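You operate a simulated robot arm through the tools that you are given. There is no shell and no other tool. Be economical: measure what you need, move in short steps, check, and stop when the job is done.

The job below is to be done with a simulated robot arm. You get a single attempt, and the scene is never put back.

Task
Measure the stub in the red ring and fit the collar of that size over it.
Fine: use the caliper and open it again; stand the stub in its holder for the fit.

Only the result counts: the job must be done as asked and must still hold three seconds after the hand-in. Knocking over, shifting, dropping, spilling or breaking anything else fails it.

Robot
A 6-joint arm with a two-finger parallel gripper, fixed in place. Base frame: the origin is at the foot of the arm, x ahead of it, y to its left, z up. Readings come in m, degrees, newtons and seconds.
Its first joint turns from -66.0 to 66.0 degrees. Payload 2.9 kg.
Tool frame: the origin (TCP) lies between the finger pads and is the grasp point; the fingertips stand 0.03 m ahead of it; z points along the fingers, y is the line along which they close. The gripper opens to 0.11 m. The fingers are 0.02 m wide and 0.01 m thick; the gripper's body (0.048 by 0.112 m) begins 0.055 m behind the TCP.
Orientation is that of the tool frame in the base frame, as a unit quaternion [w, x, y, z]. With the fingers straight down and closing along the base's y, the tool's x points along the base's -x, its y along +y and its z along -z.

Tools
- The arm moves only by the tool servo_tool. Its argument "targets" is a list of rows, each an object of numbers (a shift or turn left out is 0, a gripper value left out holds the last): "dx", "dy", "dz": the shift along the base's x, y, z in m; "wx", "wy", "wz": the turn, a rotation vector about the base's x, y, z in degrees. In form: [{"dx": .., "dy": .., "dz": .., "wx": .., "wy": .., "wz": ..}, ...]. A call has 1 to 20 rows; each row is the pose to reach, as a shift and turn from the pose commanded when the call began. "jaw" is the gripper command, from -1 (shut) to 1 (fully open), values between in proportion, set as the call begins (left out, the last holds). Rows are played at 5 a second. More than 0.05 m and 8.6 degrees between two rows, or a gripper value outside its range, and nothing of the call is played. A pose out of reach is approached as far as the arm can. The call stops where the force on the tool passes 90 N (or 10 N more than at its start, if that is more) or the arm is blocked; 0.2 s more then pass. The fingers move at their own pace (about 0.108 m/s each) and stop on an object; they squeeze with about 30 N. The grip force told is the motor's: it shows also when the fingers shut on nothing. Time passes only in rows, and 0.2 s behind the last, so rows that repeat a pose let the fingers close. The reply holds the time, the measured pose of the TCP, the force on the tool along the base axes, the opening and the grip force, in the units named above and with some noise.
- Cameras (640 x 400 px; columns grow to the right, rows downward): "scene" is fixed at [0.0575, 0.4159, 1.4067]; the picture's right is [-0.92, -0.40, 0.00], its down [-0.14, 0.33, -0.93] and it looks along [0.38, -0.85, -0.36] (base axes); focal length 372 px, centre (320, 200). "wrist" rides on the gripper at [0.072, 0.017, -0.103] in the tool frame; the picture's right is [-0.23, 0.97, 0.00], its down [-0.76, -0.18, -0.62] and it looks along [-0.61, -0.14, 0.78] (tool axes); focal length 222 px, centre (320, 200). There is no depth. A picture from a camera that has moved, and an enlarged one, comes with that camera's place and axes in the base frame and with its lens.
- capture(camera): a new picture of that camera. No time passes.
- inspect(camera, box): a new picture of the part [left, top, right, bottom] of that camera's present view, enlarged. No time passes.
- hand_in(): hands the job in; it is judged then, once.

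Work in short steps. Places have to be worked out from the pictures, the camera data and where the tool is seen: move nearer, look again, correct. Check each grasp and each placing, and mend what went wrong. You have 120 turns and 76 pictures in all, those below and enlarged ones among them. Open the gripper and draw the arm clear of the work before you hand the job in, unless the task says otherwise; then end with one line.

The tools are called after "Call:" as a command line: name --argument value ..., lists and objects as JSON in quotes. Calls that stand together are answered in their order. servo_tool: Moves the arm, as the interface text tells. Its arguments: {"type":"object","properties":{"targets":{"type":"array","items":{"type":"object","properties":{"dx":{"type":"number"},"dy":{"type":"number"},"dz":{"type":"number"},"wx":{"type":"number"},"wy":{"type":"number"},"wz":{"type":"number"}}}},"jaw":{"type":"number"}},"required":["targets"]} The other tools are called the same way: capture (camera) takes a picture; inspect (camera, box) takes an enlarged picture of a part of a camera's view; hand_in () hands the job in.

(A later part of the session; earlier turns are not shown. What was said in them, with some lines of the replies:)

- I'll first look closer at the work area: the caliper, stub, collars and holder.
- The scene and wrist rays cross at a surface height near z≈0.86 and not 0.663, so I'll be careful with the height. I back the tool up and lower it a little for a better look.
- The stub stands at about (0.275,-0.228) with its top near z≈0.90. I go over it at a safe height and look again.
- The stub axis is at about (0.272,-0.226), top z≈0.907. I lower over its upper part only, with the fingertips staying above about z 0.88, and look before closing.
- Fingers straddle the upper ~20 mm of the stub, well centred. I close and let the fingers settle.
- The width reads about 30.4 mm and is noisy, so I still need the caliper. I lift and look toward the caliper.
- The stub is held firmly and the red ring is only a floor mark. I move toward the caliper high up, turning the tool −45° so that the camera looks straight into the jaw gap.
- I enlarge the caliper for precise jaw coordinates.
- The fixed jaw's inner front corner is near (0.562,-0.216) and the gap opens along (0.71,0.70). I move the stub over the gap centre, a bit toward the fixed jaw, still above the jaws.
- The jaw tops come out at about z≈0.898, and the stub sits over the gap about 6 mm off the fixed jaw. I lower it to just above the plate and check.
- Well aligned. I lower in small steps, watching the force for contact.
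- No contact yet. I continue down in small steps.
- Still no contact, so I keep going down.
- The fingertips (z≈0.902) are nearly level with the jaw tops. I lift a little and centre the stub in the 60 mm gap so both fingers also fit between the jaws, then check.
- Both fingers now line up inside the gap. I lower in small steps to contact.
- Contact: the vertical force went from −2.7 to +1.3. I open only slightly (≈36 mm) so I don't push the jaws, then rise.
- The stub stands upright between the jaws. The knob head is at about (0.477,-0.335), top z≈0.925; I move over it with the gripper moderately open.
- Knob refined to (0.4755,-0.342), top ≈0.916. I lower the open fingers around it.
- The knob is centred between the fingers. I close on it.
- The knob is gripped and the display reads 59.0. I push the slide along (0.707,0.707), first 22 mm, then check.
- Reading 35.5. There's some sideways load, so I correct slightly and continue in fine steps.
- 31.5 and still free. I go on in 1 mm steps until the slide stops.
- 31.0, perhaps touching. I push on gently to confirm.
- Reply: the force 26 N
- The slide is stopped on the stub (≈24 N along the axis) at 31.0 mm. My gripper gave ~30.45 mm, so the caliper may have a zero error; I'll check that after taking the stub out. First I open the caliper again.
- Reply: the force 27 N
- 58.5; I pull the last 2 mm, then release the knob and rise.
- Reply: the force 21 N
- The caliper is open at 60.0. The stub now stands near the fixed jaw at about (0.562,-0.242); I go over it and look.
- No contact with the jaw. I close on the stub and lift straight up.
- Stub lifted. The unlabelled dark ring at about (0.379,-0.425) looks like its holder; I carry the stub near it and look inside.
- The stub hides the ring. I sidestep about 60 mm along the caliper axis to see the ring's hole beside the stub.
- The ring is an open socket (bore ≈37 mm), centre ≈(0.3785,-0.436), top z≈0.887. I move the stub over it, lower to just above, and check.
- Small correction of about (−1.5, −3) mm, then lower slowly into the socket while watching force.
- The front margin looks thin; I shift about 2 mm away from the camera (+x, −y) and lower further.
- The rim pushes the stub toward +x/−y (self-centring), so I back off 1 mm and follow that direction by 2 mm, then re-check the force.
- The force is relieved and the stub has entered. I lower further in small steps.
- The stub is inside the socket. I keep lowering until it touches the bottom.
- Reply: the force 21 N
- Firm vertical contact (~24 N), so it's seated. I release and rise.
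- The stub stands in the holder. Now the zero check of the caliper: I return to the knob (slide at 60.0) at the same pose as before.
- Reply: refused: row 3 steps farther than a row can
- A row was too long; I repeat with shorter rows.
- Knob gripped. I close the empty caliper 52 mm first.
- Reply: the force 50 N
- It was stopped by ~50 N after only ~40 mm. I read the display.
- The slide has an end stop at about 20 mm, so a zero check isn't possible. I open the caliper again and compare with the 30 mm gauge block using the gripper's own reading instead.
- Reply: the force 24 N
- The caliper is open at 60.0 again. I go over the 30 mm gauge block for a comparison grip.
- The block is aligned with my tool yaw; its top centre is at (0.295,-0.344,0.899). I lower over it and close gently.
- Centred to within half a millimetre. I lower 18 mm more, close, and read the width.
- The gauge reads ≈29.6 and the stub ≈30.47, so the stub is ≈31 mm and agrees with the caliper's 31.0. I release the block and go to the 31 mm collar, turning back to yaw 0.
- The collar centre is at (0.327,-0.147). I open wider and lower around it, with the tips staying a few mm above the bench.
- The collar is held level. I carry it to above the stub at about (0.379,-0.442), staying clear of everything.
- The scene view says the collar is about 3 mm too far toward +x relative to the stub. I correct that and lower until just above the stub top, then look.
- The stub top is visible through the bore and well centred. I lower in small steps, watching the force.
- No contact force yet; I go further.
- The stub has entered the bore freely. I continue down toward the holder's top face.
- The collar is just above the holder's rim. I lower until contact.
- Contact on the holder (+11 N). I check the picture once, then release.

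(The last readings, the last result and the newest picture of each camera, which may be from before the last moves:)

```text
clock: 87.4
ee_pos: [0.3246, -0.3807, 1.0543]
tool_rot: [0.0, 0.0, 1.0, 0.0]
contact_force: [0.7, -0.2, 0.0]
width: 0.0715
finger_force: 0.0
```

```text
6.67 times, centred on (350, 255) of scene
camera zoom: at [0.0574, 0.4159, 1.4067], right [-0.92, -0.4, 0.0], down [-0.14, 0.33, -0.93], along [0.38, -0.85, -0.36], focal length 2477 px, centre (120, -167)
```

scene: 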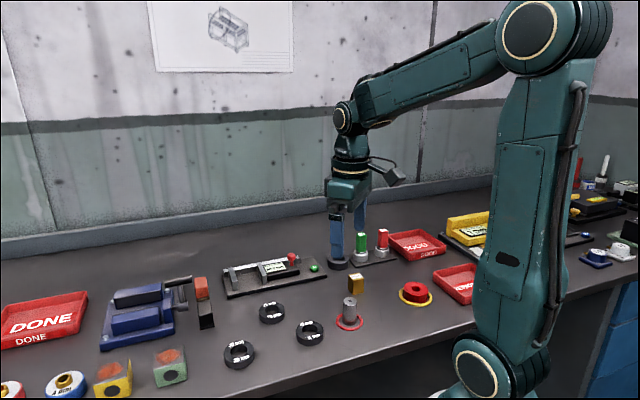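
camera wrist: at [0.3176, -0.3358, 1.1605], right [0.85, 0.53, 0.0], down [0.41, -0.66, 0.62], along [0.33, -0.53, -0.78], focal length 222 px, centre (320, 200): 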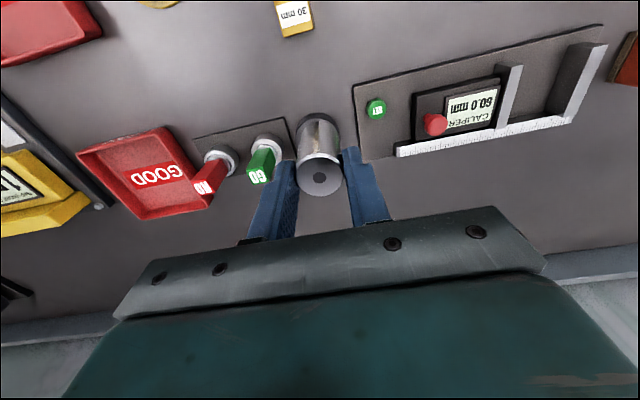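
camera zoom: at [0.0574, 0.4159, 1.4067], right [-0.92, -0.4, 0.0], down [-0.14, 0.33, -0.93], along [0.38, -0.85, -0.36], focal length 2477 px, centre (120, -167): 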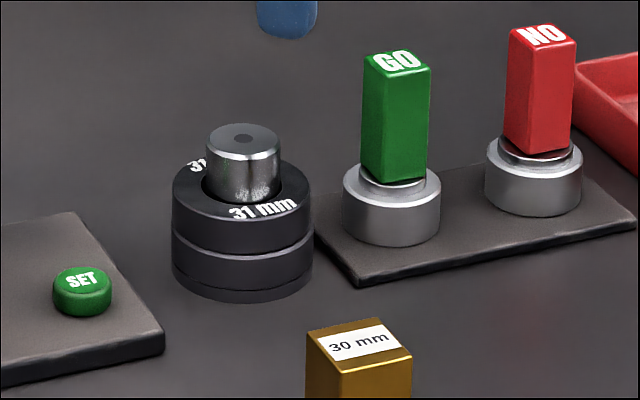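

The collar sits flat on the holder with the stub through it. I draw the arm clear and take one overall check.

Call:
servo_tool --targets '[{"dz": 0.04}, {"dz": 0.08}, {"dz": 0.1, "dx": -0.02, "dy": 0.04}, {"dz": 0.1, "dx": -0.02, "dy": 0.08}, {"dz": 0.1, "dx": -0.02, "dy": 0.08}]'

Call:
inspect --camera "scene" --box '[200, 210, 440, 360]'

```text
clock: 88.6
ee_pos: [0.3045, -0.2992, 1.1502]
tool_rot: [0.0, 0.0, 1.0, 0.0]
contact_force: [-0.4, -0.1, -0.6]
width: 0.0713
finger_force: 0.1
```

```text
2.67 times, centred on (320, 285) of scene
camera zoom: at [0.0574, 0.4159, 1.4067], right [-0.92, -0.4, 0.0], down [-0.14, 0.33, -0.93], along [0.38, -0.85, -0.36], focal length 991 px, centre (320, -27)
```

zoom: 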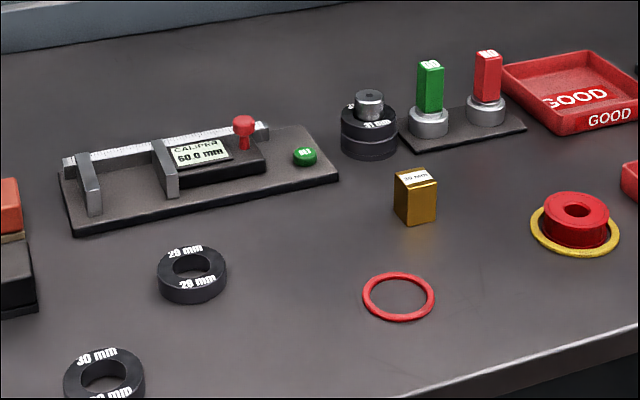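

The caliper is open at 60.0, the stub stands in the holder with the 31 mm collar on it, and everything else is where it was. I hand in.

Call:
hand_in

```text
The job is handed in.
```

I handed the job in: the stub read 31.0 mm on the caliper and now stands in its holder with the 31 mm collar fitted over it; the caliper is open again at 60.0, and the gripper is open and clear.
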